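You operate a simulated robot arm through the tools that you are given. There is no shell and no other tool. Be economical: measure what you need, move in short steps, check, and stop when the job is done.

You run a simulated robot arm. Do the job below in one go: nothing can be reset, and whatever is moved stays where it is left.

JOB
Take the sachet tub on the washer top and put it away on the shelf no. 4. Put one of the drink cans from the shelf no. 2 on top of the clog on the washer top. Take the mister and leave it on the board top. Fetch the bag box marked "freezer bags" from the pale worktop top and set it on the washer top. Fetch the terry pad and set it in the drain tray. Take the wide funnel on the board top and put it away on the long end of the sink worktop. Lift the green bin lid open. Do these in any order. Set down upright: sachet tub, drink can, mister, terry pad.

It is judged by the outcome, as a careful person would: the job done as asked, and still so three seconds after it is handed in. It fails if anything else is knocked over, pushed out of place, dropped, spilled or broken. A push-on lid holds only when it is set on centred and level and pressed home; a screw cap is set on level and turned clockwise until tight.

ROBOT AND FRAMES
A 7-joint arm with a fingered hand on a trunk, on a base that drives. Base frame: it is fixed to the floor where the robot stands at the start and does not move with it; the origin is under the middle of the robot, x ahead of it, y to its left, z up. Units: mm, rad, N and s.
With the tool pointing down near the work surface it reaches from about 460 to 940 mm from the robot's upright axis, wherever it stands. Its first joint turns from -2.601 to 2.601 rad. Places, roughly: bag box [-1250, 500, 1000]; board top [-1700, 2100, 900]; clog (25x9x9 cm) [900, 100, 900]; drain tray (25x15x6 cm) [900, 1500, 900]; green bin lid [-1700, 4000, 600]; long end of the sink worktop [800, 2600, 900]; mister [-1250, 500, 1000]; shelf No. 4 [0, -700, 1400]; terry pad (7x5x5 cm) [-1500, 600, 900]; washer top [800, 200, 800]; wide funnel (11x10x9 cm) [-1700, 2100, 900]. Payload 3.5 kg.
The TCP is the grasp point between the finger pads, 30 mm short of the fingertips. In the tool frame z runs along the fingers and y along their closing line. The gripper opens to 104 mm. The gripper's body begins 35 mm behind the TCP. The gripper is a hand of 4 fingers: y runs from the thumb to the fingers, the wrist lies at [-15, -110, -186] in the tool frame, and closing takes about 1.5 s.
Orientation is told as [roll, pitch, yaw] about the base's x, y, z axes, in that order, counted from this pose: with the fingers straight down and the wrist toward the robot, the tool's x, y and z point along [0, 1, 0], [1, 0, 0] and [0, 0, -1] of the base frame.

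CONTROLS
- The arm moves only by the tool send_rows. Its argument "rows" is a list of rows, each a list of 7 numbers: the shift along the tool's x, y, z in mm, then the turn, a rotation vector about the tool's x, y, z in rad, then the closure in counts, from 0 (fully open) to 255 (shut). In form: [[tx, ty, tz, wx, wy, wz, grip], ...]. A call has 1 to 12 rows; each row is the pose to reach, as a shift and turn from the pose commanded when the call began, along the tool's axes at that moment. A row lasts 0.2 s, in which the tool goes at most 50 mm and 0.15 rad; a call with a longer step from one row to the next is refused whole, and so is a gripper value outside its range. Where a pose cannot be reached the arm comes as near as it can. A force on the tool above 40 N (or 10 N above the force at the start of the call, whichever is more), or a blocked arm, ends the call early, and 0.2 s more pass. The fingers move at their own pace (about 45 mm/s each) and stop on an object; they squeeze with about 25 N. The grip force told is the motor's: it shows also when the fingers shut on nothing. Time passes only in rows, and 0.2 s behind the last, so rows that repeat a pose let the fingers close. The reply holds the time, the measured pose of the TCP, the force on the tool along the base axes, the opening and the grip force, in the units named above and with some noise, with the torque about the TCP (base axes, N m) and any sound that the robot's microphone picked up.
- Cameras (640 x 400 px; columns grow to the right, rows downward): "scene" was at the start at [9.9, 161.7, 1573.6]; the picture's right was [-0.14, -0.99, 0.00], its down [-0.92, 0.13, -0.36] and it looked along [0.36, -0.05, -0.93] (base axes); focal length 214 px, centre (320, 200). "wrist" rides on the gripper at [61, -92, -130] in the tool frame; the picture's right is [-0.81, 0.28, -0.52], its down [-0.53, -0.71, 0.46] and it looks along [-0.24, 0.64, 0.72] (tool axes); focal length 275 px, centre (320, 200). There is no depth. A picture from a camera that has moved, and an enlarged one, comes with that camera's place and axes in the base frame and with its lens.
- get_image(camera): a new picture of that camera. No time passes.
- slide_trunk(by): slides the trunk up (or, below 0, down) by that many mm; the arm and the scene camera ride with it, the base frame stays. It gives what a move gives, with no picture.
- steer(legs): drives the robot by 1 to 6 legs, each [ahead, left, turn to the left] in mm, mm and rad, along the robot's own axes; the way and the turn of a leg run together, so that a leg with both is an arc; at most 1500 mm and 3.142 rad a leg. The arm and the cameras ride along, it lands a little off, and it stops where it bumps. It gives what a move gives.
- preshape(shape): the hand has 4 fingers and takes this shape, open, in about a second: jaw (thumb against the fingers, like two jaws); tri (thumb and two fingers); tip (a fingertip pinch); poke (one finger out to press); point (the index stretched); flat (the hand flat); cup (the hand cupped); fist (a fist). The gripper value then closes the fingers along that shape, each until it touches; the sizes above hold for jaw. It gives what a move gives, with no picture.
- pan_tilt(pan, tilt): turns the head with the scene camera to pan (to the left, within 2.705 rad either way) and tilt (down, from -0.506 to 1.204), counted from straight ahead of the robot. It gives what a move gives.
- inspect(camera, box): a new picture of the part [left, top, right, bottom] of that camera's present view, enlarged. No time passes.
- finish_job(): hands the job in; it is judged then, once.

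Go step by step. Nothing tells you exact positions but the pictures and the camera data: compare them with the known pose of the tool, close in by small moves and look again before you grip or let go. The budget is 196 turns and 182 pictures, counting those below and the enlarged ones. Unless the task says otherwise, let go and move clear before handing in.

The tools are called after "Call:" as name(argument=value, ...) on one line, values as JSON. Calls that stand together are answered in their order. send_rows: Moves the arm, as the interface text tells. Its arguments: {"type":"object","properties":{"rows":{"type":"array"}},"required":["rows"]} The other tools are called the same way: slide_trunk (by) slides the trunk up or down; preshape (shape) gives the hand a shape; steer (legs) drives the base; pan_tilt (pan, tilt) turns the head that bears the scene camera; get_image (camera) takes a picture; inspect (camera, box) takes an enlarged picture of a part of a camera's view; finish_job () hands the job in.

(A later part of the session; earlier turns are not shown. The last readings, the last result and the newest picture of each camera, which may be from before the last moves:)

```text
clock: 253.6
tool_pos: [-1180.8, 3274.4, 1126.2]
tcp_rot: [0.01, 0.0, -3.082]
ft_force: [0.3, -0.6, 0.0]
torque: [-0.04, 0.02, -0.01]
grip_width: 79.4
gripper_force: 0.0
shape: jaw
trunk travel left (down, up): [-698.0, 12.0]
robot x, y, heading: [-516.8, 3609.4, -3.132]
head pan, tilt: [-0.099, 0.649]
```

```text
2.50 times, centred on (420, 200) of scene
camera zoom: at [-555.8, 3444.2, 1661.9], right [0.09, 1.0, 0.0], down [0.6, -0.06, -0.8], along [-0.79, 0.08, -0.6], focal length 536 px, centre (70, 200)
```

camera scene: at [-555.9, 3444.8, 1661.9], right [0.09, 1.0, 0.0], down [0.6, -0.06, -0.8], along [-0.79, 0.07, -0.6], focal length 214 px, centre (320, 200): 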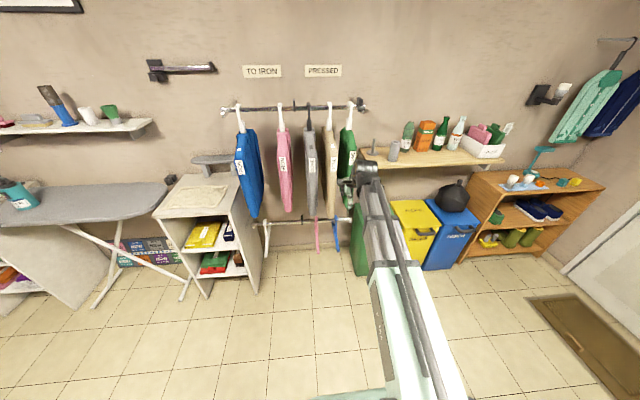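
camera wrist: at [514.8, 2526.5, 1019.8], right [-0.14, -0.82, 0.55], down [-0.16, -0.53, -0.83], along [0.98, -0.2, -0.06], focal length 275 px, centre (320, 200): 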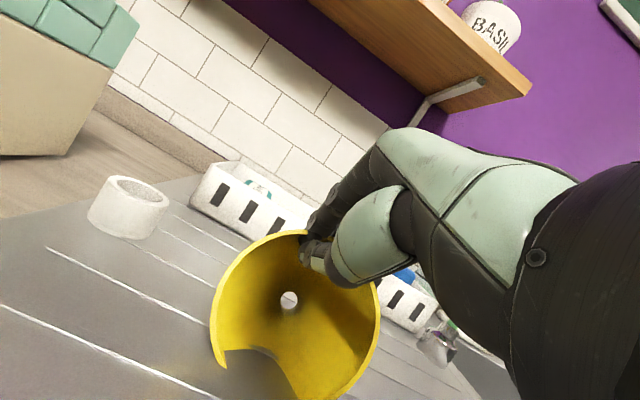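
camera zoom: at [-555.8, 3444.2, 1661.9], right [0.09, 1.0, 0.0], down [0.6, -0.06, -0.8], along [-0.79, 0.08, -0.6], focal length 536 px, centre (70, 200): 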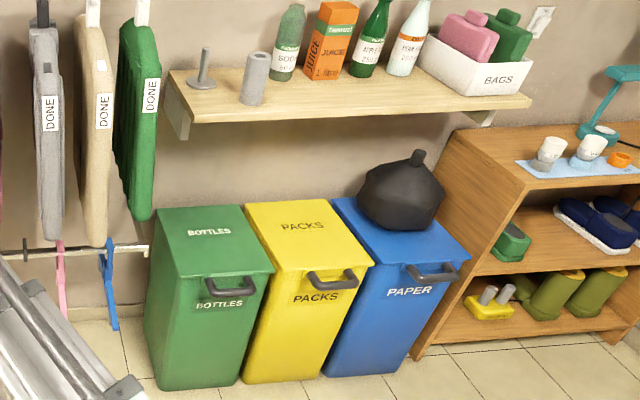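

The green bin's lid is at about z≈630 with a bar handle at its front near (−1510, 3972). I'll line up, lower the trunk and tilt the hand forward to horizontal to take the bar.

Call:
send_rows(rows=[[-45, 0, 0, 0, 0, 0, 60], [-90, 0, 0, 0, 0, 0, 60], [-135, 0, 0, 0, 0, 0, 60], [-180, 0, 0, 0, 0, 0, 60], [-225, 0, 0, 0, 0, 0, 60], [-270, 0, 0, 0, 0, 0, 60], [-315, 0, 0, 0, 0, 0, 60], [-335, 0, 0, 0, 0, 0, 60]])

Call:
steer(legs=[[0, -363, 0]])

Call:
slide_trunk(by=-400)

Call:
send_rows(rows=[[0, 0, 0, -0.14, 0, 0, 60], [0, 0, 0, -0.28, 0, 0, 60], [0, 0, 0, -0.42, 0, 0, 60], [0, 0, 0, -0.56, 0, 0, 60], [0, 0, 0, -0.7, 0, 0, 60], [0, 0, 0, -0.84, 0, 0, 60], [0, 0, 0, -0.98, 0, 0, 60], [0, 0, 0, -1.12, 0, 0, 60], [0, 0, 0, -1.26, 0, 0, 60], [0, 0, 0, -1.4, 0, 0, 60], [0, 0, 0, -1.54, 0, 0, 60]])

```text
clock: 255.4
tool_pos: [-1203.2, 3609.6, 1126.2]
tcp_rot: [0.013, -0.002, -3.082]
ft_force: [0.8, 0.5, -0.2]
torque: [-0.02, -0.02, -0.01]
grip_width: 79.4
gripper_force: 0.0
shape: jaw
trunk travel left (down, up): [-698.0, 12.0]
robot x, y, heading: [-513.6, 3602.3, -3.136]
head pan, tilt: [-0.099, 0.649]
```

```text
clock: 257.8
tool_pos: [-1202.4, 3990.6, 1125.2]
tcp_rot: [0.012, -0.002, -3.093]
ft_force: [-0.5, 1.2, 0.3]
torque: [0.0, 0.0, 0.02]
grip_width: 79.6
gripper_force: 0.1
shape: jaw
trunk travel left (down, up): [-698.0, 12.0]
robot x, y, heading: [-516.0, 3977.2, 3.141]
head pan, tilt: [-0.099, 0.649]
```

```text
clock: 261.6
tool_pos: [-1203.7, 3990.4, 725.9]
tcp_rot: [0.01, -0.002, -3.093]
ft_force: [-0.4, -0.1, 0.7]
torque: [0.02, -0.01, 0.04]
grip_width: 79.5
gripper_force: 0.0
shape: jaw
trunk travel left (down, up): [-298.0, 412.0]
robot x, y, heading: [-514.0, 3979.5, 3.138]
head pan, tilt: [-0.099, 0.649]
```

```text
clock: 264.0
tool_pos: [-1198.4, 4027.5, 727.4]
tcp_rot: [-0.44, -1.522, -2.606]
ft_force: [-0.2, 0.0, 0.6]
torque: [-0.01, 0.0, -0.02]
grip_width: 79.4
gripper_force: 0.0
shape: jaw
out of reach, approached as far as the arm can: row 7, 9, 10, 11
trunk travel left (down, up): [-298.0, 412.0]
robot x, y, heading: [-514.3, 3981.9, 3.133]
head pan, tilt: [-0.099, 0.649]
```

Call:
pan_tilt(pan=0.0, tilt=0.6)

Call:
get_image(camera="scene")

Call:
get_image(camera="wrist")

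```text
clock: 264.7
tool_pos: [-1198.6, 4027.2, 727.2]
tcp_rot: [-0.421, -1.518, -2.622]
ft_force: [0.8, 0.5, 0.0]
torque: [0.01, 0.0, 0.0]
grip_width: 79.5
gripper_force: 0.1
shape: jaw
trunk travel left (down, up): [-298.0, 412.0]
robot x, y, heading: [-511.6, 3981.6, 3.136]
head pan, tilt: [0.0, 0.6]
```

```text
47 pictures are left
camera scene: at [-559.6, 3811.3, 1266.2], right [0.01, 1.0, 0.0], down [0.57, 0.0, -0.82], along [-0.82, 0.01, -0.57], focal length 214 px, centre (320, 200)
```

scene: 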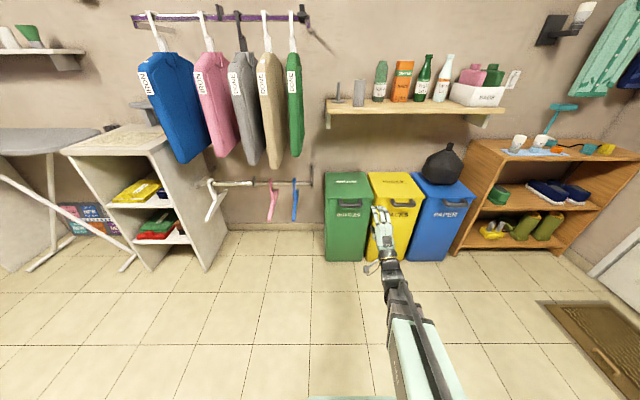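

```text
46 pictures are left
camera wrist: at [-1058.0, 3981.6, 640.4], right [0.42, 0.85, 0.32], down [-0.47, 0.5, -0.72], along [-0.77, 0.16, 0.61], focal length 275 px, centre (320, 200)
```

wrist: 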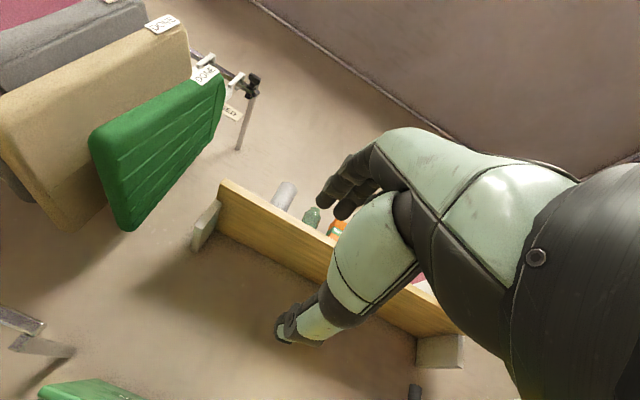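

Call:
inspect(camera="scene", box=[310, 160, 410, 240])

```text
5.00 times, centred on (360, 200) of scene
camera zoom: at [-559.6, 3811.3, 1266.2], right [0.01, 1.0, 0.0], down [0.57, 0.0, -0.82], along [-0.82, 0.01, -0.57], focal length 1072 px, centre (120, 200)
```

zoom: 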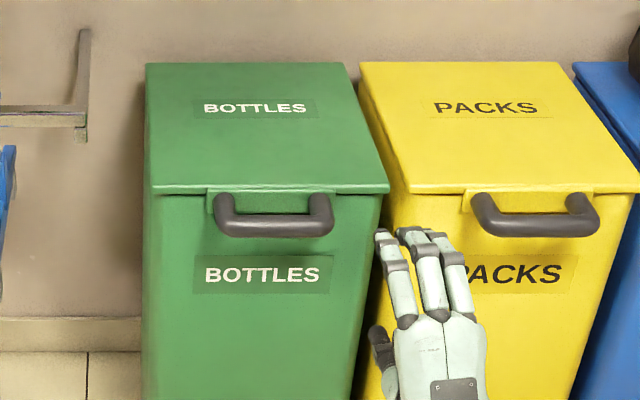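

The bar handle is near (−1555, 4001, ~550). Lower and come closer, then check with both cameras.

Call:
slide_trunk(by=-172)

Call:
steer(legs=[[250, 24, 0]])

Call:
inspect(camera="scene", box=[300, 140, 420, 240])

Call:
get_image(camera="wrist")

```text
clock: 266.6
tool_pos: [-1198.2, 4026.9, 555.4]
tcp_rot: [-0.43, -1.52, -2.616]
ft_force: [-0.8, 0.5, 0.3]
torque: [0.02, 0.03, 0.0]
grip_width: 79.5
gripper_force: 0.1
shape: jaw
trunk travel left (down, up): [-126.0, 584.0]
robot x, y, heading: [-513.6, 3981.3, 3.14]
head pan, tilt: [0.0, 0.6]
```

```text
clock: 268.4
tool_pos: [-1444.0, 4004.8, 555.6]
tcp_rot: [-0.429, -1.519, -2.618]
ft_force: [-0.1, -0.6, 0.5]
torque: [-0.02, 0.01, -0.01]
grip_width: 79.5
gripper_force: 0.1
shape: jaw
trunk travel left (down, up): [-126.0, 584.0]
robot x, y, heading: [-758.7, 3957.7, 3.137]
head pan, tilt: [0.0, 0.6]
```

```text
4.00 times, centred on (360, 190) of scene
camera zoom: at [-803.8, 3788.4, 1094.2], right [0.01, 1.0, 0.0], down [0.56, 0.0, -0.83], along [-0.83, 0.0, -0.56], focal length 858 px, centre (160, 240)
```

zoom: 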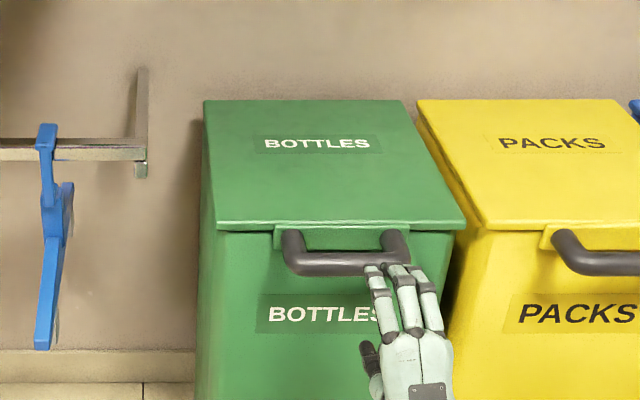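

```text
43 pictures are left
camera wrist: at [-1302.2, 3958.6, 468.2], right [0.42, 0.85, 0.32], down [-0.47, 0.5, -0.72], along [-0.77, 0.16, 0.62], focal length 275 px, centre (320, 200)
```

wrist: 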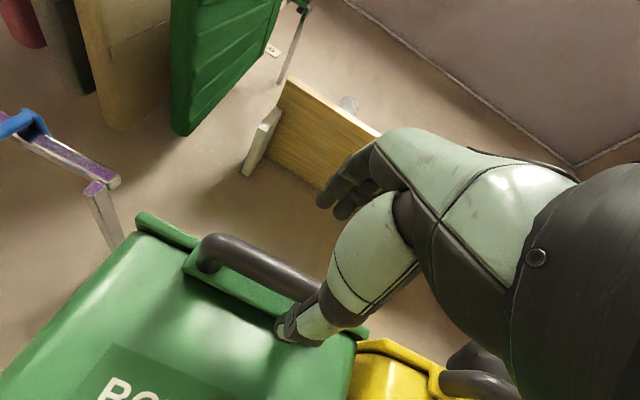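

Bar at about (−1538, 3985, 562). Drive in and close loosely around it.

Call:
steer(legs=[[84, 12, 0]])

Call:
send_rows(rows=[[0, 0, 0, 0, 0, 0, 120], [0, 0, 0, 0, 0, 0, 175], [0, 0, 0, 0, 0, 0, 185], [0, 0, 0, 0, 0, 0, 185], [0, 0, 0, 0, 0, 0, 185]])

Call:
get_image(camera="wrist")

Call:
inspect(camera="scene", box=[300, 160, 420, 260])

```text
clock: 269.5
tool_pos: [-1528.2, 3994.1, 556.9]
tcp_rot: [-0.429, -1.521, -2.617]
ft_force: [-0.4, -0.6, 0.2]
torque: [-0.05, -0.03, 0.01]
grip_width: 79.5
gripper_force: 0.0
shape: jaw
trunk travel left (down, up): [-126.0, 584.0]
robot x, y, heading: [-846.6, 3945.2, 3.134]
head pan, tilt: [0.0, 0.6]
```

```text
clock: 270.7
tool_pos: [-1527.4, 3993.5, 554.7]
tcp_rot: [-0.428, -1.52, -2.619]
ft_force: [-0.1, 0.0, -0.4]
torque: [0.0, 0.0, 0.04]
grip_width: 29.2
gripper_force: 0.1
shape: jaw
trunk travel left (down, up): [-126.0, 584.0]
robot x, y, heading: [-844.4, 3947.3, 3.135]
head pan, tilt: [0.0, 0.6]
```

```text
42 pictures are left
camera wrist: at [-1387.6, 3948.1, 468.2], right [0.42, 0.85, 0.32], down [-0.47, 0.51, -0.72], along [-0.77, 0.16, 0.62], focal length 275 px, centre (320, 200)
```

wrist: 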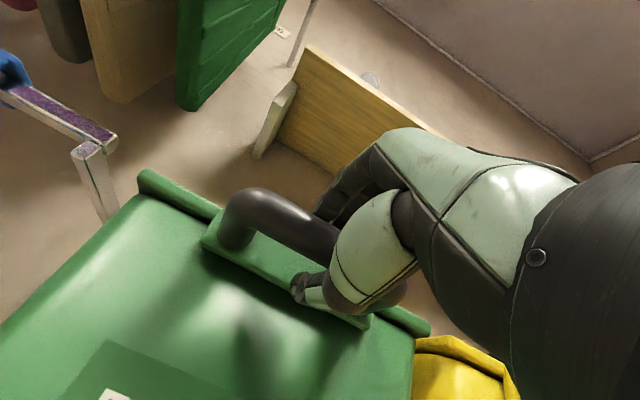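

```text
4.00 times, centred on (360, 210) of scene
camera zoom: at [-889.4, 3777.0, 1094.2], right [0.01, 1.0, 0.0], down [0.56, 0.0, -0.83], along [-0.83, 0.01, -0.56], focal length 858 px, centre (160, 160)
```

zoom: 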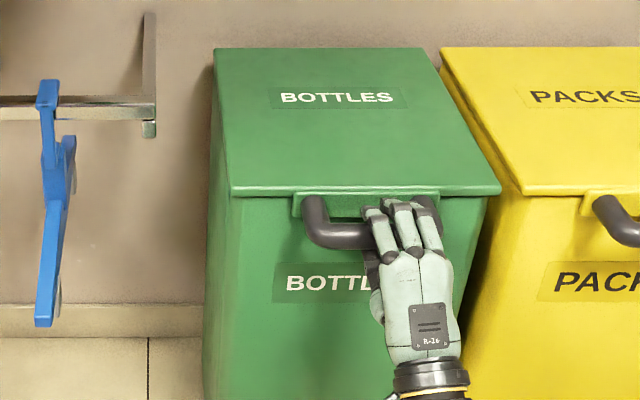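

The bar sits between thumb and fingers. Lift along an arc about the rear hinge.

Call:
send_rows(rows=[[0, 18, 0, 0, 0, 0, 185], [0, 35, 2, 0, 0, 0, 185], [0, 69, 7, 0, 0, 0, 185], [-1, 103, 16, 0, 0, 0, 185], [-2, 136, 28, 0, 0, 0, 185], [-4, 168, 43, 0, 0, 0, 185], [-5, 198, 61, 0, 0, 0, 185], [-7, 225, 82, 0, 0, 0, 185], [-9, 251, 106, 0, 0, 0, 185]])

Call:
get_image(camera="scene")

```text
clock: 272.7
tool_pos: [-1643.8, 3987.4, 798.9]
tcp_rot: [-0.426, -1.519, -2.618]
ft_force: [2.9, 0.8, 1.0]
torque: [0.0, 0.01, 0.0]
grip_width: 28.5
gripper_force: 0.0
shape: jaw
trunk travel left (down, up): [-126.0, 584.0]
robot x, y, heading: [-844.4, 3949.1, 3.134]
head pan, tilt: [0.0, 0.6]
```

```text
40 pictures are left
camera scene: at [-889.0, 3777.1, 1094.3], right [0.01, 1.0, 0.0], down [0.56, 0.0, -0.83], along [-0.83, 0.01, -0.56], focal length 214 px, centre (320, 200)
```

scene: 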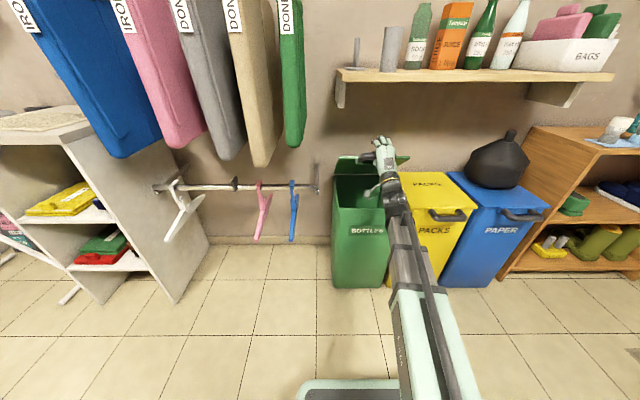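

Lid is following (about 45°). Continue the arc.

Call:
send_rows(rows=[[-1, 12, 13, 0, 0, 0, 185], [-2, 23, 26, 0, 0, 0, 185], [-4, 43, 55, 0, 0, 0, 185], [-6, 61, 85, 0, 0, 0, 185], [-8, 75, 117, 0, 0, 0, 185], [-8, 75, 117, 0, 0, 0, 185]])

Call:
inspect(camera="scene", box=[300, 60, 480, 200])

```text
clock: 274.1
tool_pos: [-1762.4, 3982.6, 875.8]
tcp_rot: [-0.474, -1.523, -2.573]
ft_force: [11.8, 5.5, 24.8]
torque: [0.1, -0.41, -0.02]
grip_width: 23.3
gripper_force: 0.1
shape: jaw
trunk travel left (down, up): [-126.0, 584.0]
robot x, y, heading: [-842.4, 3952.7, 3.137]
head pan, tilt: [0.0, 0.6]
```

```text
2.86 times, centred on (390, 130) of scene
camera zoom: at [-886.4, 3777.4, 1094.6], right [0.01, 1.0, 0.0], down [0.56, 0.0, -0.83], along [-0.83, 0.01, -0.56], focal length 613 px, centre (120, 400)
```

zoom: 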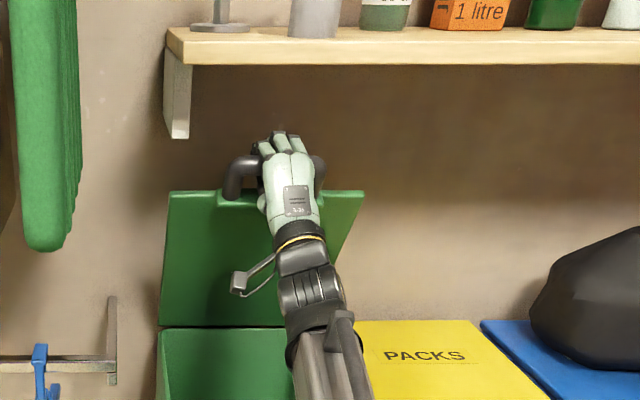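

Nearly vertical; the arc radius is a bit smaller than assumed. Continue pushing back while easing down.

Call:
send_rows(rows=[[0, -12, 5, 0, 0, 0, 185], [-1, -14, 20, 0, 0, 0, 185], [-2, -18, 40, 0, 0, 0, 185], [-3, -24, 60, 0, 0, 0, 185], [-5, -32, 80, 0, 0, 0, 185]])

Call:
inspect(camera="scene", box=[300, 60, 480, 200])

```text
clock: 274.5
tool_pos: [-1760.7, 3983.4, 875.8]
tcp_rot: [-0.605, -1.538, -2.438]
ft_force: [13.4, 3.1, 25.0]
torque: [0.1, -0.42, -0.06]
grip_width: 23.3
gripper_force: 0.1
shape: jaw
trunk travel left (down, up): [-126.0, 584.0]
robot x, y, heading: [-842.7, 3949.0, 3.13]
head pan, tilt: [0.0, 0.6]
stopped in row 1: the force on the tool passed its limit (the readings are from after the stop); the commanded pose is now the measured one
```

```text
2.86 times, centred on (390, 130) of scene
camera zoom: at [-886.1, 3777.3, 1094.4], right [0.01, 1.0, 0.0], down [0.56, 0.0, -0.83], along [-0.83, 0.01, -0.56], focal length 613 px, centre (120, 400)
```

zoom: 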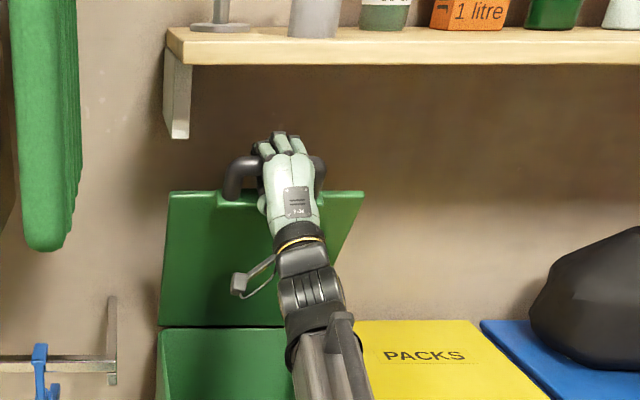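

Call:
send_rows(rows=[[0, 8, 0, 0, 0, 0, 150], [0, 15, 0, 0, 0, 0, 130], [0, 15, 0, 0, 0, 0, 130]])

```text
clock: 275.3
tool_pos: [-1764.8, 3982.3, 886.4]
tcp_rot: [-0.492, -1.529, -2.551]
ft_force: [8.6, 3.0, 16.0]
torque: [0.14, -0.21, -0.05]
grip_width: 39.2
gripper_force: 0.1
shape: jaw
trunk travel left (down, up): [-126.0, 584.0]
robot x, y, heading: [-843.5, 3944.2, 3.131]
head pan, tilt: [0.0, 0.6]
```

Call:
send_rows(rows=[[0, 12, 0, 0, 0, 0, 130], [-1, 20, 10, 0, 0, 0, 130], [-2, 24, 25, 0, 0, 0, 130], [-3, 28, 40, 0, 0, 0, 130]])

Call:
inspect(camera="scene", box=[300, 60, 480, 200])

```text
clock: 276.3
tool_pos: [-1807.6, 3978.9, 911.7]
tcp_rot: [-0.479, -1.527, -2.565]
ft_force: [4.2, 3.2, 10.9]
torque: [0.1, -0.1, 0.0]
grip_width: 43.7
gripper_force: 0.1
shape: jaw
trunk travel left (down, up): [-126.0, 584.0]
robot x, y, heading: [-845.5, 3942.4, 3.135]
head pan, tilt: [0.0, 0.6]
```

```text
2.86 times, centred on (390, 130) of scene
camera zoom: at [-888.2, 3777.2, 1094.4], right [0.01, 1.0, 0.0], down [0.56, 0.0, -0.83], along [-0.83, 0.01, -0.56], focal length 613 px, centre (120, 400)
```

zoom: 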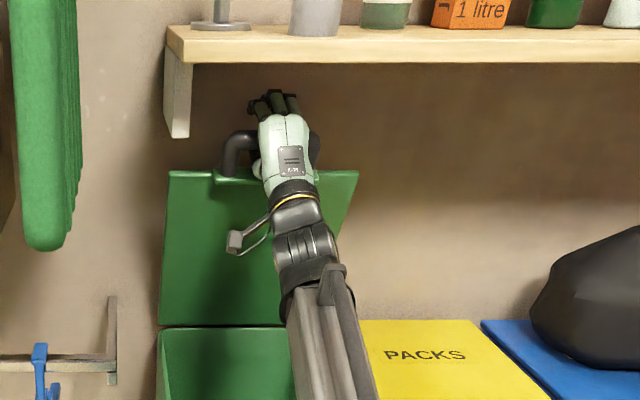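

Call:
send_rows(rows=[[-1, 6, 15, 0, 0, 0, 130], [-2, 10, 30, 0, 0, 0, 130], [-3, 12, 45, 0, 0, 0, 130], [-5, 12, 60, 0, 0, 0, 130]])

Call:
inspect(camera="scene", box=[300, 60, 480, 200])

```text
clock: 277.3
tool_pos: [-1865.4, 3977.9, 925.1]
tcp_rot: [-0.513, -1.532, -2.531]
ft_force: [4.9, 3.3, 21.1]
torque: [0.19, -0.78, 0.06]
grip_width: 42.9
gripper_force: 0.1
shape: jaw
trunk travel left (down, up): [-126.0, 584.0]
robot x, y, heading: [-841.7, 3946.4, 3.137]
head pan, tilt: [0.0, 0.6]
```

```text
2.86 times, centred on (390, 130) of scene
camera zoom: at [-887.0, 3777.3, 1094.7], right [0.01, 1.0, 0.0], down [0.56, 0.0, -0.83], along [-0.83, 0.01, -0.56], focal length 613 px, centre (120, 400)
```

zoom: 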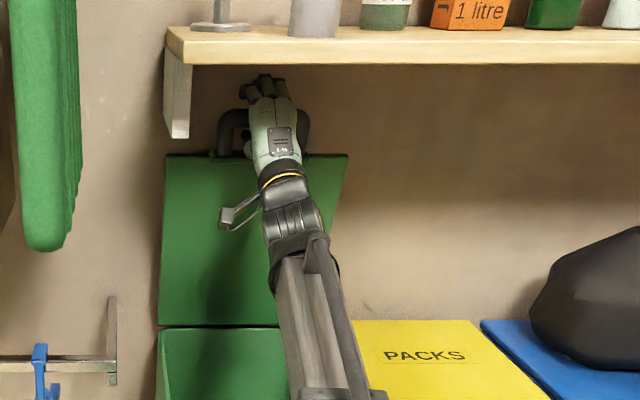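

Call:
send_rows(rows=[[0, 8, 8, 0, 0, 0, 110], [-2, 8, 22, 0, 0, 0, 110], [-3, 6, 36, 0, 0, 0, 110], [-5, 4, 50, 0, 0, 0, 110]])

Call:
inspect(camera="scene", box=[300, 60, 480, 200])

```text
clock: 278.2
tool_pos: [-1905.3, 3977.7, 934.7]
tcp_rot: [-0.739, -1.538, -2.304]
ft_force: [16.7, -0.9, 18.7]
torque: [0.08, -0.77, -0.44]
grip_width: 54.3
gripper_force: 0.0
shape: jaw
trunk travel left (down, up): [-126.0, 584.0]
robot x, y, heading: [-845.9, 3949.4, 3.134]
head pan, tilt: [0.0, 0.6]
stopped in row 4: the force on the tool passed its limit (the readings are from after the stop); the commanded pose is now the measured one
```

```text
2.86 times, centred on (390, 130) of scene
camera zoom: at [-885.9, 3776.9, 1094.3], right [0.01, 1.0, 0.0], down [0.56, 0.0, -0.83], along [-0.83, 0.01, -0.56], focal length 613 px, centre (120, 400)
```

zoom: 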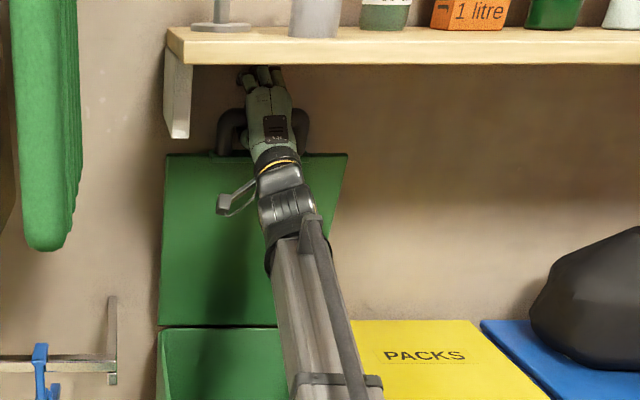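

The lid seems at about 90°, maybe at its stop. Open the hand, ease back a little, and see whether it stays.

Call:
send_rows(rows=[[0, 0, -5, 0, 0, 0, 60], [0, 0, -15, 0, 0, 0, 40], [0, 0, -30, 0, 0, 0, 40], [0, 0, -50, 0, 0, 0, 40], [0, 0, -70, 0, 0, 0, 40]])

Call:
inspect(camera="scene", box=[300, 60, 480, 200])

```text
clock: 279.4
tool_pos: [-1844.0, 3980.1, 922.2]
tcp_rot: [-0.486, -1.52, -2.556]
ft_force: [-13.5, -11.2, -28.9]
torque: [-0.1, 3.3, -0.61]
grip_width: 86.4
gripper_force: 0.0
shape: jaw
trunk travel left (down, up): [-126.0, 584.0]
robot x, y, heading: [-842.4, 3944.8, 3.132]
head pan, tilt: [0.0, 0.6]
```

```text
2.86 times, centred on (390, 130) of scene
camera zoom: at [-892.6, 3776.2, 1093.1], right [0.01, 1.0, 0.0], down [0.57, 0.0, -0.82], along [-0.82, 0.01, -0.57], focal length 613 px, centre (120, 400)
```

zoom: 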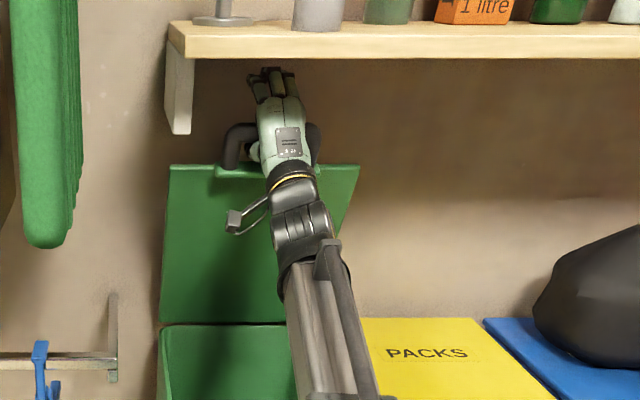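

Opening wide binds in the handle loop. I'll narrow again, push the lid back, then withdraw with a narrow hand.

Call:
send_rows(rows=[[0, 0, 0, 0, 0, 0, 130], [0, 0, 5, 0, 0, 0, 140], [0, 2, 25, 0, 0, 0, 140], [-2, 4, 45, 0, 0, 0, 140], [-3, 4, 58, 0, 0, 0, 140]])

Call:
send_rows(rows=[[0, 0, -12, 0, 0, 0, 140], [0, 0, -24, 0, 0, 0, 140], [0, 0, -36, 0, 0, 0, 140]])

Call:
inspect(camera="scene", box=[300, 60, 480, 200])

```text
clock: 280.6
tool_pos: [-1897.6, 3980.9, 933.3]
tcp_rot: [-0.598, -1.534, -2.446]
ft_force: [0.8, 2.2, 6.3]
torque: [0.07, -0.26, 0.04]
grip_width: 45.4
gripper_force: 0.1
shape: jaw
trunk travel left (down, up): [-126.0, 584.0]
robot x, y, heading: [-843.0, 3947.2, 3.13]
head pan, tilt: [0.0, 0.6]
```

```text
clock: 281.4
tool_pos: [-1862.2, 3984.6, 932.8]
tcp_rot: [-0.557, -1.533, -2.486]
ft_force: [0.0, -0.4, -0.9]
torque: [0.0, -0.01, 0.0]
grip_width: 47.0
gripper_force: 0.0
shape: jaw
trunk travel left (down, up): [-126.0, 584.0]
robot x, y, heading: [-843.8, 3949.8, 3.138]
head pan, tilt: [0.0, 0.6]
```

```text
2.86 times, centred on (390, 130) of scene
camera zoom: at [-889.3, 3777.0, 1094.2], right [0.01, 1.0, 0.0], down [0.56, 0.0, -0.83], along [-0.83, 0.01, -0.56], focal length 613 px, centre (120, 400)
```

zoom: 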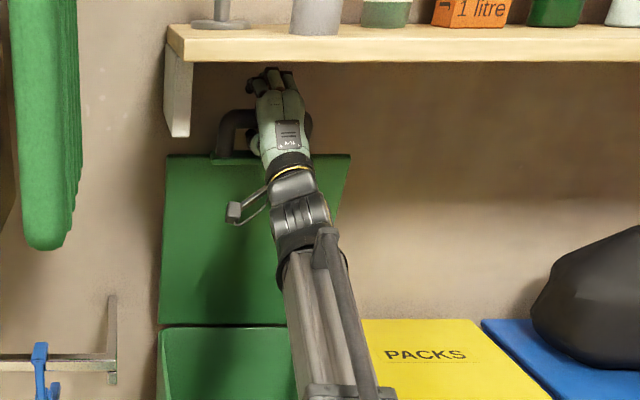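

No force now and the lid stays put. Withdraw further and check.

Call:
send_rows(rows=[[0, 0, -30, 0, 0, 0, 140], [0, 0, -60, 0, 0, 0, 140], [0, 0, -100, 0, 0, 0, 140], [0, 0, -140, 0, 0, 0, 140]])

Call:
inspect(camera="scene", box=[300, 60, 480, 200])

```text
clock: 282.4
tool_pos: [-1720.6, 3999.5, 935.2]
tcp_rot: [-0.556, -1.53, -2.487]
ft_force: [-0.6, -0.1, 0.3]
torque: [0.02, 0.02, -0.04]
grip_width: 46.9
gripper_force: 0.0
shape: jaw
trunk travel left (down, up): [-126.0, 584.0]
robot x, y, heading: [-846.5, 3944.5, 3.136]
head pan, tilt: [0.0, 0.6]
```

```text
2.86 times, centred on (390, 130) of scene
camera zoom: at [-889.4, 3777.0, 1094.2], right [0.01, 1.0, 0.0], down [0.57, 0.0, -0.82], along [-0.82, 0.01, -0.57], focal length 613 px, centre (120, 400)
```

zoom: 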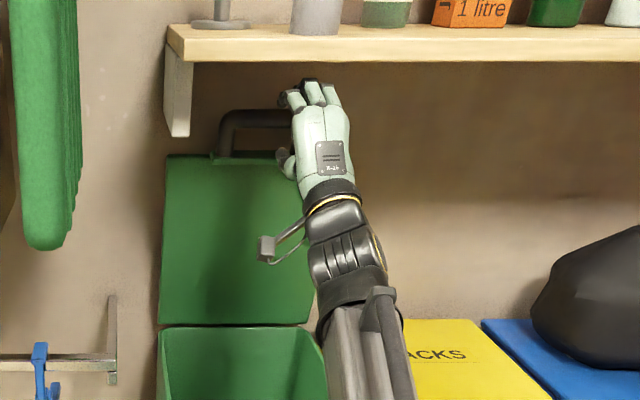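

The lid stands open by itself. Back away, restore the hand, and return to the pale worktop.

Call:
steer(legs=[[-350, 0, 0]])

Call:
send_rows(rows=[[0, 0, -20, 0.14, 0, 0, 0], [0, 0, -40, 0.28, 0, 0, 0], [0, 0, -60, 0.42, 0, 0, 0], [0, 0, -80, 0.56, 0, 0, 0], [0, 0, -100, 0.7, 0, 0, 0], [0, 0, -120, 0.84, 0, 0, 0], [0, 0, -140, 0.98, 0, 0, 0], [0, 0, -160, 1.12, 0, 0, 0], [0, 0, -180, 1.26, 0, 0, 0], [0, 0, -190, 1.4, 0, 0, 0], [0, 0, -190, 1.53, 0, 0, 0]])

Call:
slide_trunk(by=400)

Call:
slide_trunk(by=172)

Call:
steer(legs=[[0, 0, 1.575], [1400, 0, 0], [1240, 0, 0], [0, -700, 0]])

```text
clock: 284.7
tool_pos: [-1368.5, 3996.7, 934.7]
tcp_rot: [-0.563, -1.531, -2.478]
ft_force: [-0.7, 0.0, -0.1]
torque: [0.01, 0.0, 0.0]
grip_width: 47.1
gripper_force: 0.0
shape: jaw
trunk travel left (down, up): [-126.0, 584.0]
robot x, y, heading: [-489.7, 3943.1, 3.134]
head pan, tilt: [0.0, 0.6]
```

```text
clock: 287.1
tool_pos: [-1179.2, 4018.0, 941.5]
tcp_rot: [-0.021, -0.004, -3.044]
ft_force: [1.0, -0.5, 0.5]
torque: [-0.04, 0.0, 0.0]
grip_width: 103.7
gripper_force: 0.2
shape: jaw
trunk travel left (down, up): [-126.0, 584.0]
robot x, y, heading: [-494.7, 3943.4, 3.132]
head pan, tilt: [0.0, 0.6]
```

```text
clock: 290.9
tool_pos: [-1179.8, 4017.0, 1341.7]
tcp_rot: [-0.022, -0.006, -3.043]
ft_force: [0.4, 1.6, -0.6]
torque: [0.01, -0.02, 0.01]
grip_width: 103.7
gripper_force: 0.1
shape: jaw
trunk travel left (down, up): [-526.0, 184.0]
robot x, y, heading: [-491.4, 3946.9, 3.13]
head pan, tilt: [0.0, 0.6]
```

```text
clock: 292.9
tool_pos: [-1179.4, 4016.6, 1513.4]
tcp_rot: [-0.021, -0.007, -3.042]
ft_force: [0.4, 0.1, -0.6]
torque: [-0.01, 0.0, -0.01]
grip_width: 103.8
gripper_force: 0.1
shape: jaw
trunk travel left (down, up): [-698.0, 12.0]
robot x, y, heading: [-491.5, 3943.7, 3.137]
head pan, tilt: [0.0, 0.6]
```

```text
clock: 313.2
tool_pos: [-1349.2, 611.2, 1513.2]
tcp_rot: [-0.022, -0.008, -1.51]
ft_force: [-0.4, -0.6, -0.3]
torque: [0.0, 0.01, 0.03]
grip_width: 103.7
gripper_force: 0.1
shape: jaw
trunk travel left (down, up): [-698.0, 12.0]
robot x, y, heading: [-1249.8, 1294.3, -1.619]
head pan, tilt: [0.0, 0.6]
```

Call:
pan_tilt(pan=0.0, tilt=0.85)

Call:
inspect(camera="scene", box=[200, 100, 480, 300])

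```text
clock: 314.0
tool_pos: [-1349.2, 609.9, 1513.4]
tcp_rot: [-0.02, -0.007, -1.512]
ft_force: [-0.1, 0.8, 0.0]
torque: [-0.01, -0.01, 0.03]
grip_width: 103.8
gripper_force: 0.1
shape: jaw
trunk travel left (down, up): [-698.0, 12.0]
robot x, y, heading: [-1248.7, 1297.0, -1.616]
head pan, tilt: [0.0, 0.85]
```

```text
2.00 times, centred on (340, 200) of scene
camera zoom: at [-1081.1, 1253.4, 1645.4], right [-1.0, 0.05, 0.0], down [0.04, 0.75, -0.66], along [-0.03, -0.66, -0.75], focal length 429 px, centre (280, 200)
```

zoom: 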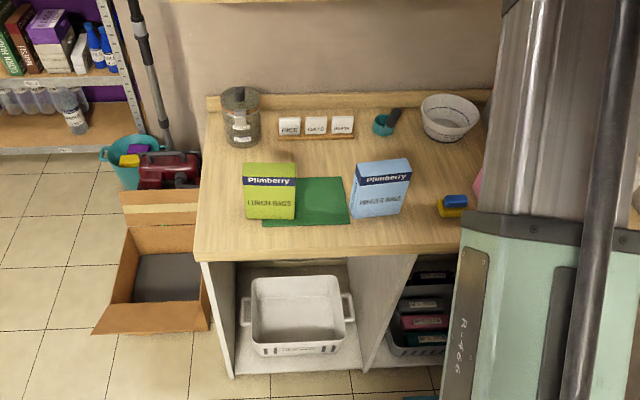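

Pad is at about (−1510, 642). Move above it.

Call:
send_rows(rows=[[-12, -4, 38, 0, 0, 0, 0], [-24, -7, 76, 0, 0, 0, 0], [-36, -11, 114, 0, 0, 0, 0], [-48, -14, 152, 0, 0, 0, 0], [-60, -18, 190, 0, 0, 0, 0], [-72, -21, 228, 0, 0, 0, 0], [-84, -25, 266, 0, 0, 0, 0], [-96, -28, 304, 0, 0, 0, 0], [-108, -32, 342, 0, 0, 0, 0], [-120, -35, 380, 0, 0, 0, 0], [-134, -39, 418, 0, 0, 0, 0], [-149, -42, 455, 0, 0, 0, 0]])

Call:
get_image(camera="wrist")

```text
clock: 316.6
tool_pos: [-1504.3, 638.0, 1063.5]
tcp_rot: [-0.02, -0.007, -1.511]
ft_force: [-0.1, -0.8, 0.7]
torque: [0.01, 0.01, 0.04]
grip_width: 104.0
gripper_force: 0.1
shape: jaw
trunk travel left (down, up): [-698.0, 12.0]
robot x, y, heading: [-1248.4, 1295.6, -1.619]
head pan, tilt: [0.0, 0.85]
```

```text
30 pictures are left
camera wrist: at [-1445.3, 734.3, 1191.2], right [-0.78, -0.32, 0.54], down [-0.58, 0.68, -0.45], along [-0.22, -0.66, -0.71], focal length 275 px, centre (320, 200)
```

wrist: 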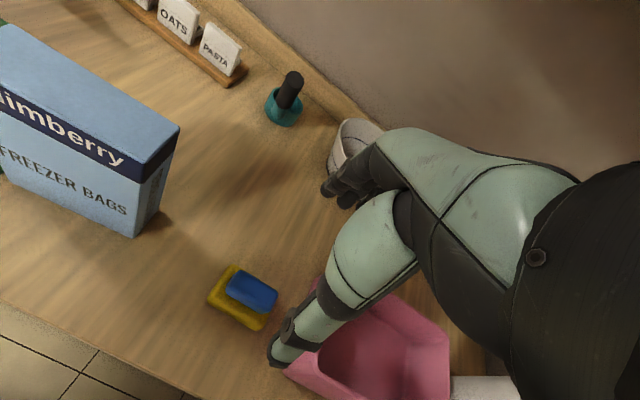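

Call:
send_rows(rows=[[4, 0, 40, 0, 0, 0, 0], [8, 0, 80, 0, 0, 0, 0], [8, 0, 115, 0, 0, 0, 0], [8, 0, 138, 0, 0, 0, 0], [8, 0, 142, 0, 0, 0, 0]])

Call:
get_image(camera="wrist")

```text
clock: 317.8
tool_pos: [-1501.9, 640.3, 922.4]
tcp_rot: [-0.021, -0.007, -1.513]
ft_force: [-0.1, 0.2, 0.1]
torque: [-0.05, 0.0, 0.01]
grip_width: 103.7
gripper_force: 0.1
shape: jaw
trunk travel left (down, up): [-698.0, 12.0]
robot x, y, heading: [-1252.1, 1295.5, -1.616]
head pan, tilt: [0.0, 0.85]
```

```text
29 pictures are left
camera wrist: at [-1443.1, 736.7, 1048.7], right [-0.78, -0.32, 0.54], down [-0.58, 0.68, -0.45], along [-0.22, -0.66, -0.71], focal length 275 px, centre (320, 200)
```

wrist: 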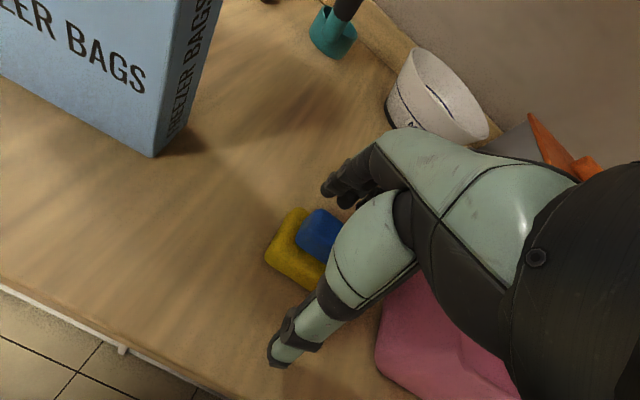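

Call:
send_rows(rows=[[2, 0, 5, 0, 0, 0, 0], [2, 0, 5, 0, 0, 0, 255], [2, 0, 5, 0, 0, 0, 255], [2, 0, 5, 0, 0, 0, 255], [2, 0, 5, 0, 0, 0, 255], [2, 0, 5, 0, 0, 0, 255], [2, 0, 5, 0, 0, 0, 255], [2, 0, 5, 0, 0, 0, 255], [2, 0, -10, 0, 0, 0, 255], [2, 0, -40, 0, 0, 0, 255], [2, 0, -75, 0, 0, 0, 255]])

Call:
get_image(camera="wrist")

```text
clock: 320.2
tool_pos: [-1499.2, 639.6, 993.2]
tcp_rot: [-0.021, -0.008, -1.512]
ft_force: [1.4, -0.5, 0.0]
torque: [-0.01, -0.02, -0.05]
grip_width: 39.6
gripper_force: 24.9
shape: jaw
trunk travel left (down, up): [-698.0, 12.0]
robot x, y, heading: [-1249.0, 1295.3, -1.618]
head pan, tilt: [0.0, 0.85]
```

```text
28 pictures are left
camera wrist: at [-1440.4, 736.2, 1121.7], right [-0.78, -0.32, 0.54], down [-0.58, 0.68, -0.45], along [-0.22, -0.66, -0.71], focal length 275 px, centre (320, 200)
```

wrist: 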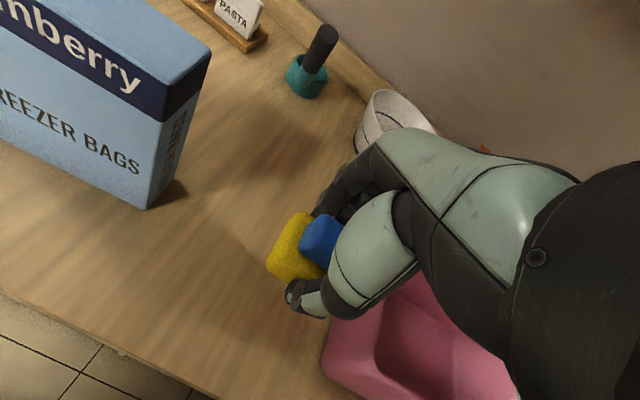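

Pad held. Raise it and drive over to the sink worktop.

Call:
send_rows(rows=[[0, 0, -45, 0, 0, 0, 255], [0, 0, -90, 0, 0, 0, 255], [0, 0, -135, 0, 0, 0, 255], [0, 0, -180, 0, 0, 0, 255], [0, 0, -225, 0, 0, 0, 255], [0, 0, -260, 0, 0, 0, 255]])

Call:
steer(legs=[[0, 700, 0], [0, 0, 1.617], [550, 0, 0], [0, 200, 0]])

Call:
pan_tilt(pan=0.0, tilt=0.7)

Call:
get_image(camera="scene")

```text
clock: 321.6
tool_pos: [-1494.3, 640.6, 1253.0]
tcp_rot: [-0.02, -0.007, -1.513]
ft_force: [-0.1, 0.2, -0.3]
torque: [-0.01, 0.04, -0.01]
grip_width: 39.2
gripper_force: 24.7
shape: jaw
trunk travel left (down, up): [-698.0, 12.0]
robot x, y, heading: [-1246.7, 1291.8, -1.62]
head pan, tilt: [0.0, 0.85]
```

```text
clock: 333.4
tool_pos: [689.4, 1249.8, 1252.6]
tcp_rot: [-0.023, -0.006, 0.12]
ft_force: [0.4, 0.9, -1.2]
torque: [-0.03, -0.02, 0.0]
grip_width: 39.1
gripper_force: 25.0
shape: jaw
trunk travel left (down, up): [-698.0, 12.0]
robot x, y, heading: [20.5, 1452.8, 0.008]
head pan, tilt: [0.0, 0.85]
```

```text
clock: 334.1
tool_pos: [690.0, 1249.6, 1252.2]
tcp_rot: [-0.021, -0.007, 0.119]
ft_force: [-0.5, -0.2, -0.2]
torque: [0.04, 0.0, 0.01]
grip_width: 38.9
gripper_force: 24.7
shape: jaw
trunk travel left (down, up): [-698.0, 12.0]
robot x, y, heading: [20.8, 1457.2, 0.01]
head pan, tilt: [0.0, 0.7]
```

```text
27 pictures are left
camera scene: at [59.5, 1624.9, 1657.5], right [0.01, -1.0, 0.0], down [-0.64, -0.01, -0.76], along [0.76, 0.01, -0.64], focal length 214 px, centre (320, 200)
```

scene: 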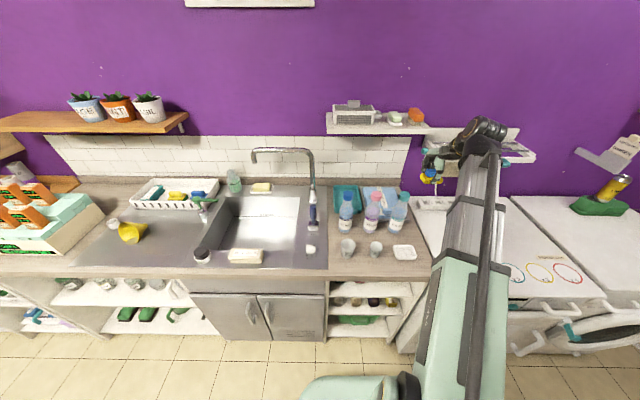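

Call:
inspect(camera="scene", box=[310, 160, 430, 260])

```text
4.00 times, centred on (370, 210) of scene
camera zoom: at [59.5, 1624.9, 1657.5], right [0.01, -1.0, 0.0], down [-0.64, -0.01, -0.76], along [0.76, 0.01, -0.64], focal length 858 px, centre (120, 160)
```

zoom: 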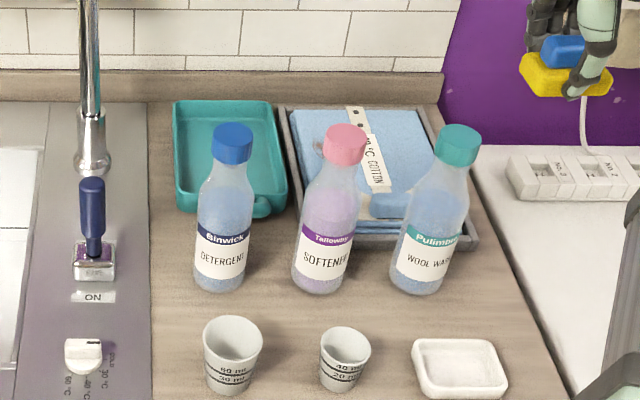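

The teal drain tray spans about x 831–1057, y 1431–1565, with bottles (tops z≈1124) in front. I'll approach diagonally from the left so the forearm stays clear of the bottles.

Call:
steer(legs=[[0, 343, 0], [80, 0, 0]])

Call:
send_rows(rows=[[-16, 34, 5, 0, 0, 0.08, 255], [-33, 68, 10, 0, 0, 0.16, 255], [-49, 102, 15, 0, 0, 0.24, 255], [-65, 136, 20, 0, 0, 0.32, 255], [-82, 170, 25, 0, 0, 0.4, 255], [-98, 205, 30, 0, 0, 0.47, 255], [-98, 205, 30, 0, 0, 0.47, 255]])

Call:
inspect(camera="scene", box=[320, 120, 520, 260])

```text
clock: 337.1
tool_pos: [766.4, 1607.2, 1252.5]
tcp_rot: [-0.021, -0.004, 0.119]
ft_force: [1.0, -0.3, -1.1]
torque: [-0.01, 0.03, 0.0]
grip_width: 38.6
gripper_force: 25.2
shape: jaw
trunk travel left (down, up): [-698.0, 12.0]
robot x, y, heading: [95.4, 1812.6, 0.01]
head pan, tilt: [0.0, 0.7]
```

```text
clock: 337.9
tool_pos: [863.1, 1570.1, 1238.8]
tcp_rot: [-0.019, 0.002, -0.116]
ft_force: [-9.1, 2.1, -0.4]
torque: [-0.11, -0.57, -0.05]
grip_width: 38.5
gripper_force: 24.7
shape: jaw
trunk travel left (down, up): [-698.0, 12.0]
robot x, y, heading: [98.2, 1816.6, 0.01]
head pan, tilt: [0.0, 0.7]
stopped in row 4: the force on the tool passed its limit (the readings are from after the stop); the commanded pose is now the measured one
```

```text
2.86 times, centred on (420, 190) of scene
camera zoom: at [136.2, 1982.8, 1657.6], right [0.01, -1.0, 0.0], down [-0.64, -0.01, -0.76], along [0.76, 0.01, -0.64], focal length 613 px, centre (34, 229)
```

zoom: 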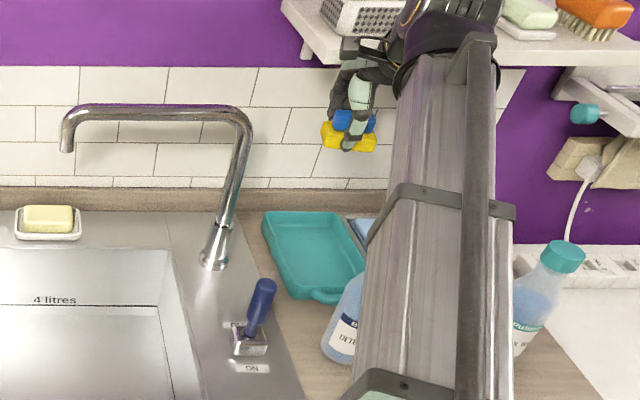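

The wrist touched the wall shelf; I'll back off, turn the hand more, then go in lower beneath it.

Call:
send_rows(rows=[[10, -20, 0, 0, 0, 0.05, 255], [22, -35, 0, 0, 0, 0.15, 255], [34, -35, 0, 0, 0, 0.26, 255], [40, -35, 20, 0, 0, 0.38, 255], [40, -25, 60, 0, 0, 0.38, 255], [40, -15, 100, 0, 0, 0.38, 255], [40, -5, 140, 0, 0, 0.38, 255]])

Call:
inspect(camera="scene", box=[320, 90, 520, 270])

```text
clock: 339.5
tool_pos: [865.6, 1606.9, 1100.9]
tcp_rot: [-0.019, -0.004, -0.498]
ft_force: [0.3, -0.2, -1.3]
torque: [0.01, 0.02, -0.02]
grip_width: 38.3
gripper_force: 25.1
shape: jaw
trunk travel left (down, up): [-698.0, 12.0]
robot x, y, heading: [99.8, 1815.2, 0.012]
head pan, tilt: [0.0, 0.7]
```

```text
2.22 times, centred on (420, 180) of scene
camera zoom: at [136.7, 1982.8, 1657.7], right [0.01, -1.0, 0.0], down [-0.64, -0.01, -0.76], along [0.76, 0.01, -0.64], focal length 477 px, centre (98, 244)
```

zoom: 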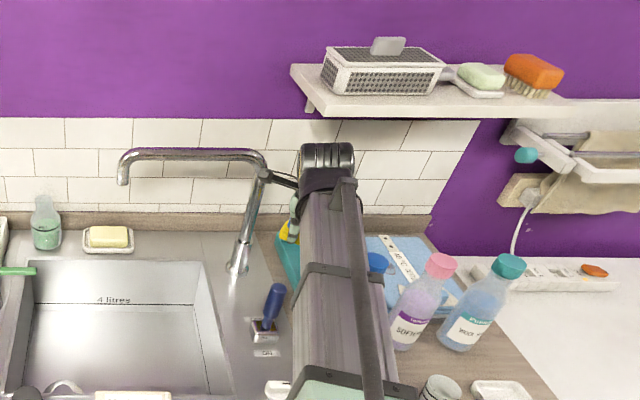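

Call:
send_rows(rows=[[-7, 22, 20, 0, 0, 0, 255], [-15, 44, 40, 0, 0, 0, 255], [-22, 66, 60, 0, 0, 0, 255], [-30, 88, 62, 0, 0, 0, 255], [-37, 110, 64, 0, 0, 0, 255], [-44, 131, 70, 0, 0, 0, 255], [-44, 131, 90, 0, 0, 0, 255]])

Call:
get_image(camera="wrist")

Call:
inspect(camera="scene", box=[350, 140, 470, 250])

```text
clock: 341.1
tool_pos: [956.4, 1505.6, 1008.9]
tcp_rot: [-0.02, -0.006, -0.497]
ft_force: [-0.2, 0.4, -1.2]
torque: [-0.01, 0.03, 0.0]
grip_width: 38.6
gripper_force: 25.0
shape: jaw
trunk travel left (down, up): [-698.0, 12.0]
robot x, y, heading: [98.1, 1812.6, 0.016]
head pan, tilt: [0.0, 0.7]
```

```text
23 pictures are left
camera wrist: at [907.4, 1605.5, 1137.3], right [-0.14, -0.83, 0.53], down [-0.88, -0.14, -0.45], along [0.45, -0.54, -0.72], focal length 275 px, centre (320, 200)
```

wrist: 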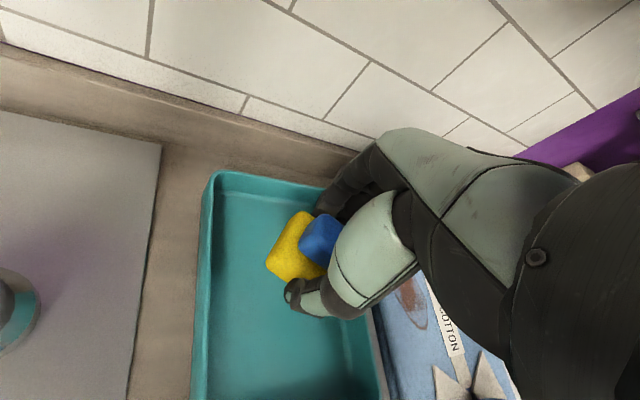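

```text
3.64 times, centred on (410, 195) of scene
camera zoom: at [136.3, 1982.9, 1657.6], right [0.01, -1.0, 0.0], down [-0.64, -0.01, -0.76], along [0.76, 0.01, -0.64], focal length 780 px, centre (-7, 218)
```

zoom: 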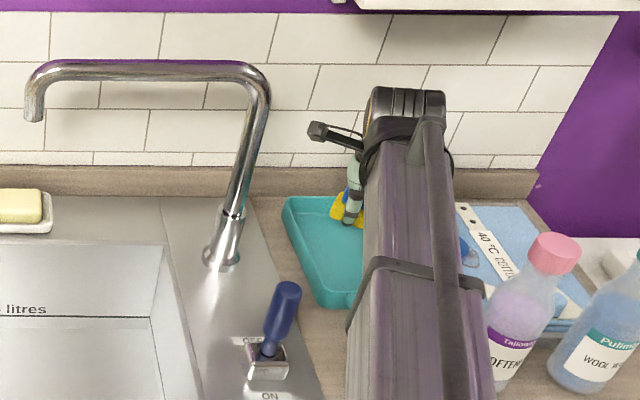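

The pad is over the tray and the blue bottle cap just clears the forearm. Shift slightly left and lower.

Call:
send_rows(rows=[[5, 0, 0, 0, 0, 0, 255], [10, 0, 15, 0, 0, 0, 255], [10, 0, 30, 0, 0, 0, 255], [10, 0, 45, 0, 0, 0, 255], [10, 0, 55, 0, 0, 0, 255], [10, 0, 60, 0, 0, 0, 255], [10, 0, 63, 0, 0, 0, 255], [10, 0, 66, 0, 0, 0, 255]])

Call:
get_image(camera="wrist")

```text
clock: 342.9
tool_pos: [962.6, 1512.7, 943.9]
tcp_rot: [-0.017, -0.005, -0.496]
ft_force: [0.0, -0.7, -1.0]
torque: [0.01, 0.01, -0.01]
grip_width: 38.8
gripper_force: 24.7
shape: jaw
trunk travel left (down, up): [-698.0, 12.0]
robot x, y, heading: [100.7, 1812.1, 0.012]
head pan, tilt: [0.0, 0.7]
```

```text
21 pictures are left
camera wrist: at [911.6, 1613.2, 1072.0], right [-0.14, -0.83, 0.53], down [-0.88, -0.14, -0.45], along [0.45, -0.54, -0.72], focal length 275 px, centre (320, 200)
```

wrist: 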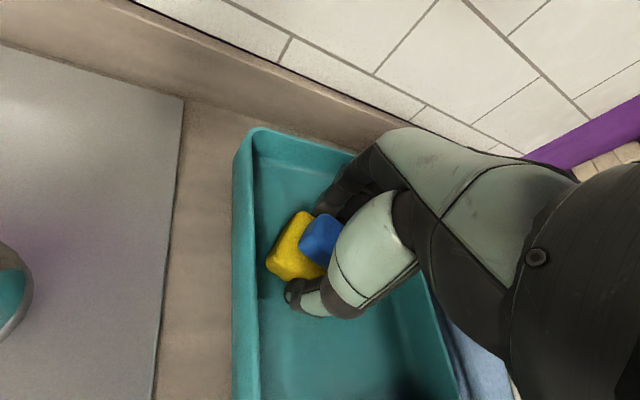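

Call:
send_rows(rows=[[0, 0, 4, 0, 0, 0, 255], [0, 0, 8, 0, 0, 0, 255], [0, 0, 11, 0, 0, 0, 255], [0, 0, 14, 0, 0, 0, 255], [0, 0, 17, 0, 0, 0, 255]])

```text
clock: 344.0
tool_pos: [962.5, 1512.9, 937.2]
tcp_rot: [-0.016, -0.019, -0.497]
ft_force: [-2.5, -0.2, 24.2]
torque: [0.07, 0.24, 0.0]
grip_width: 41.1
gripper_force: 25.1
shape: jaw
trunk travel left (down, up): [-698.0, 12.0]
robot x, y, heading: [100.1, 1811.4, 0.006]
head pan, tilt: [0.0, 0.7]
stopped in row 5: the force on the tool passed its limit (the readings are from after the stop); the commanded pose is now the measured one
```

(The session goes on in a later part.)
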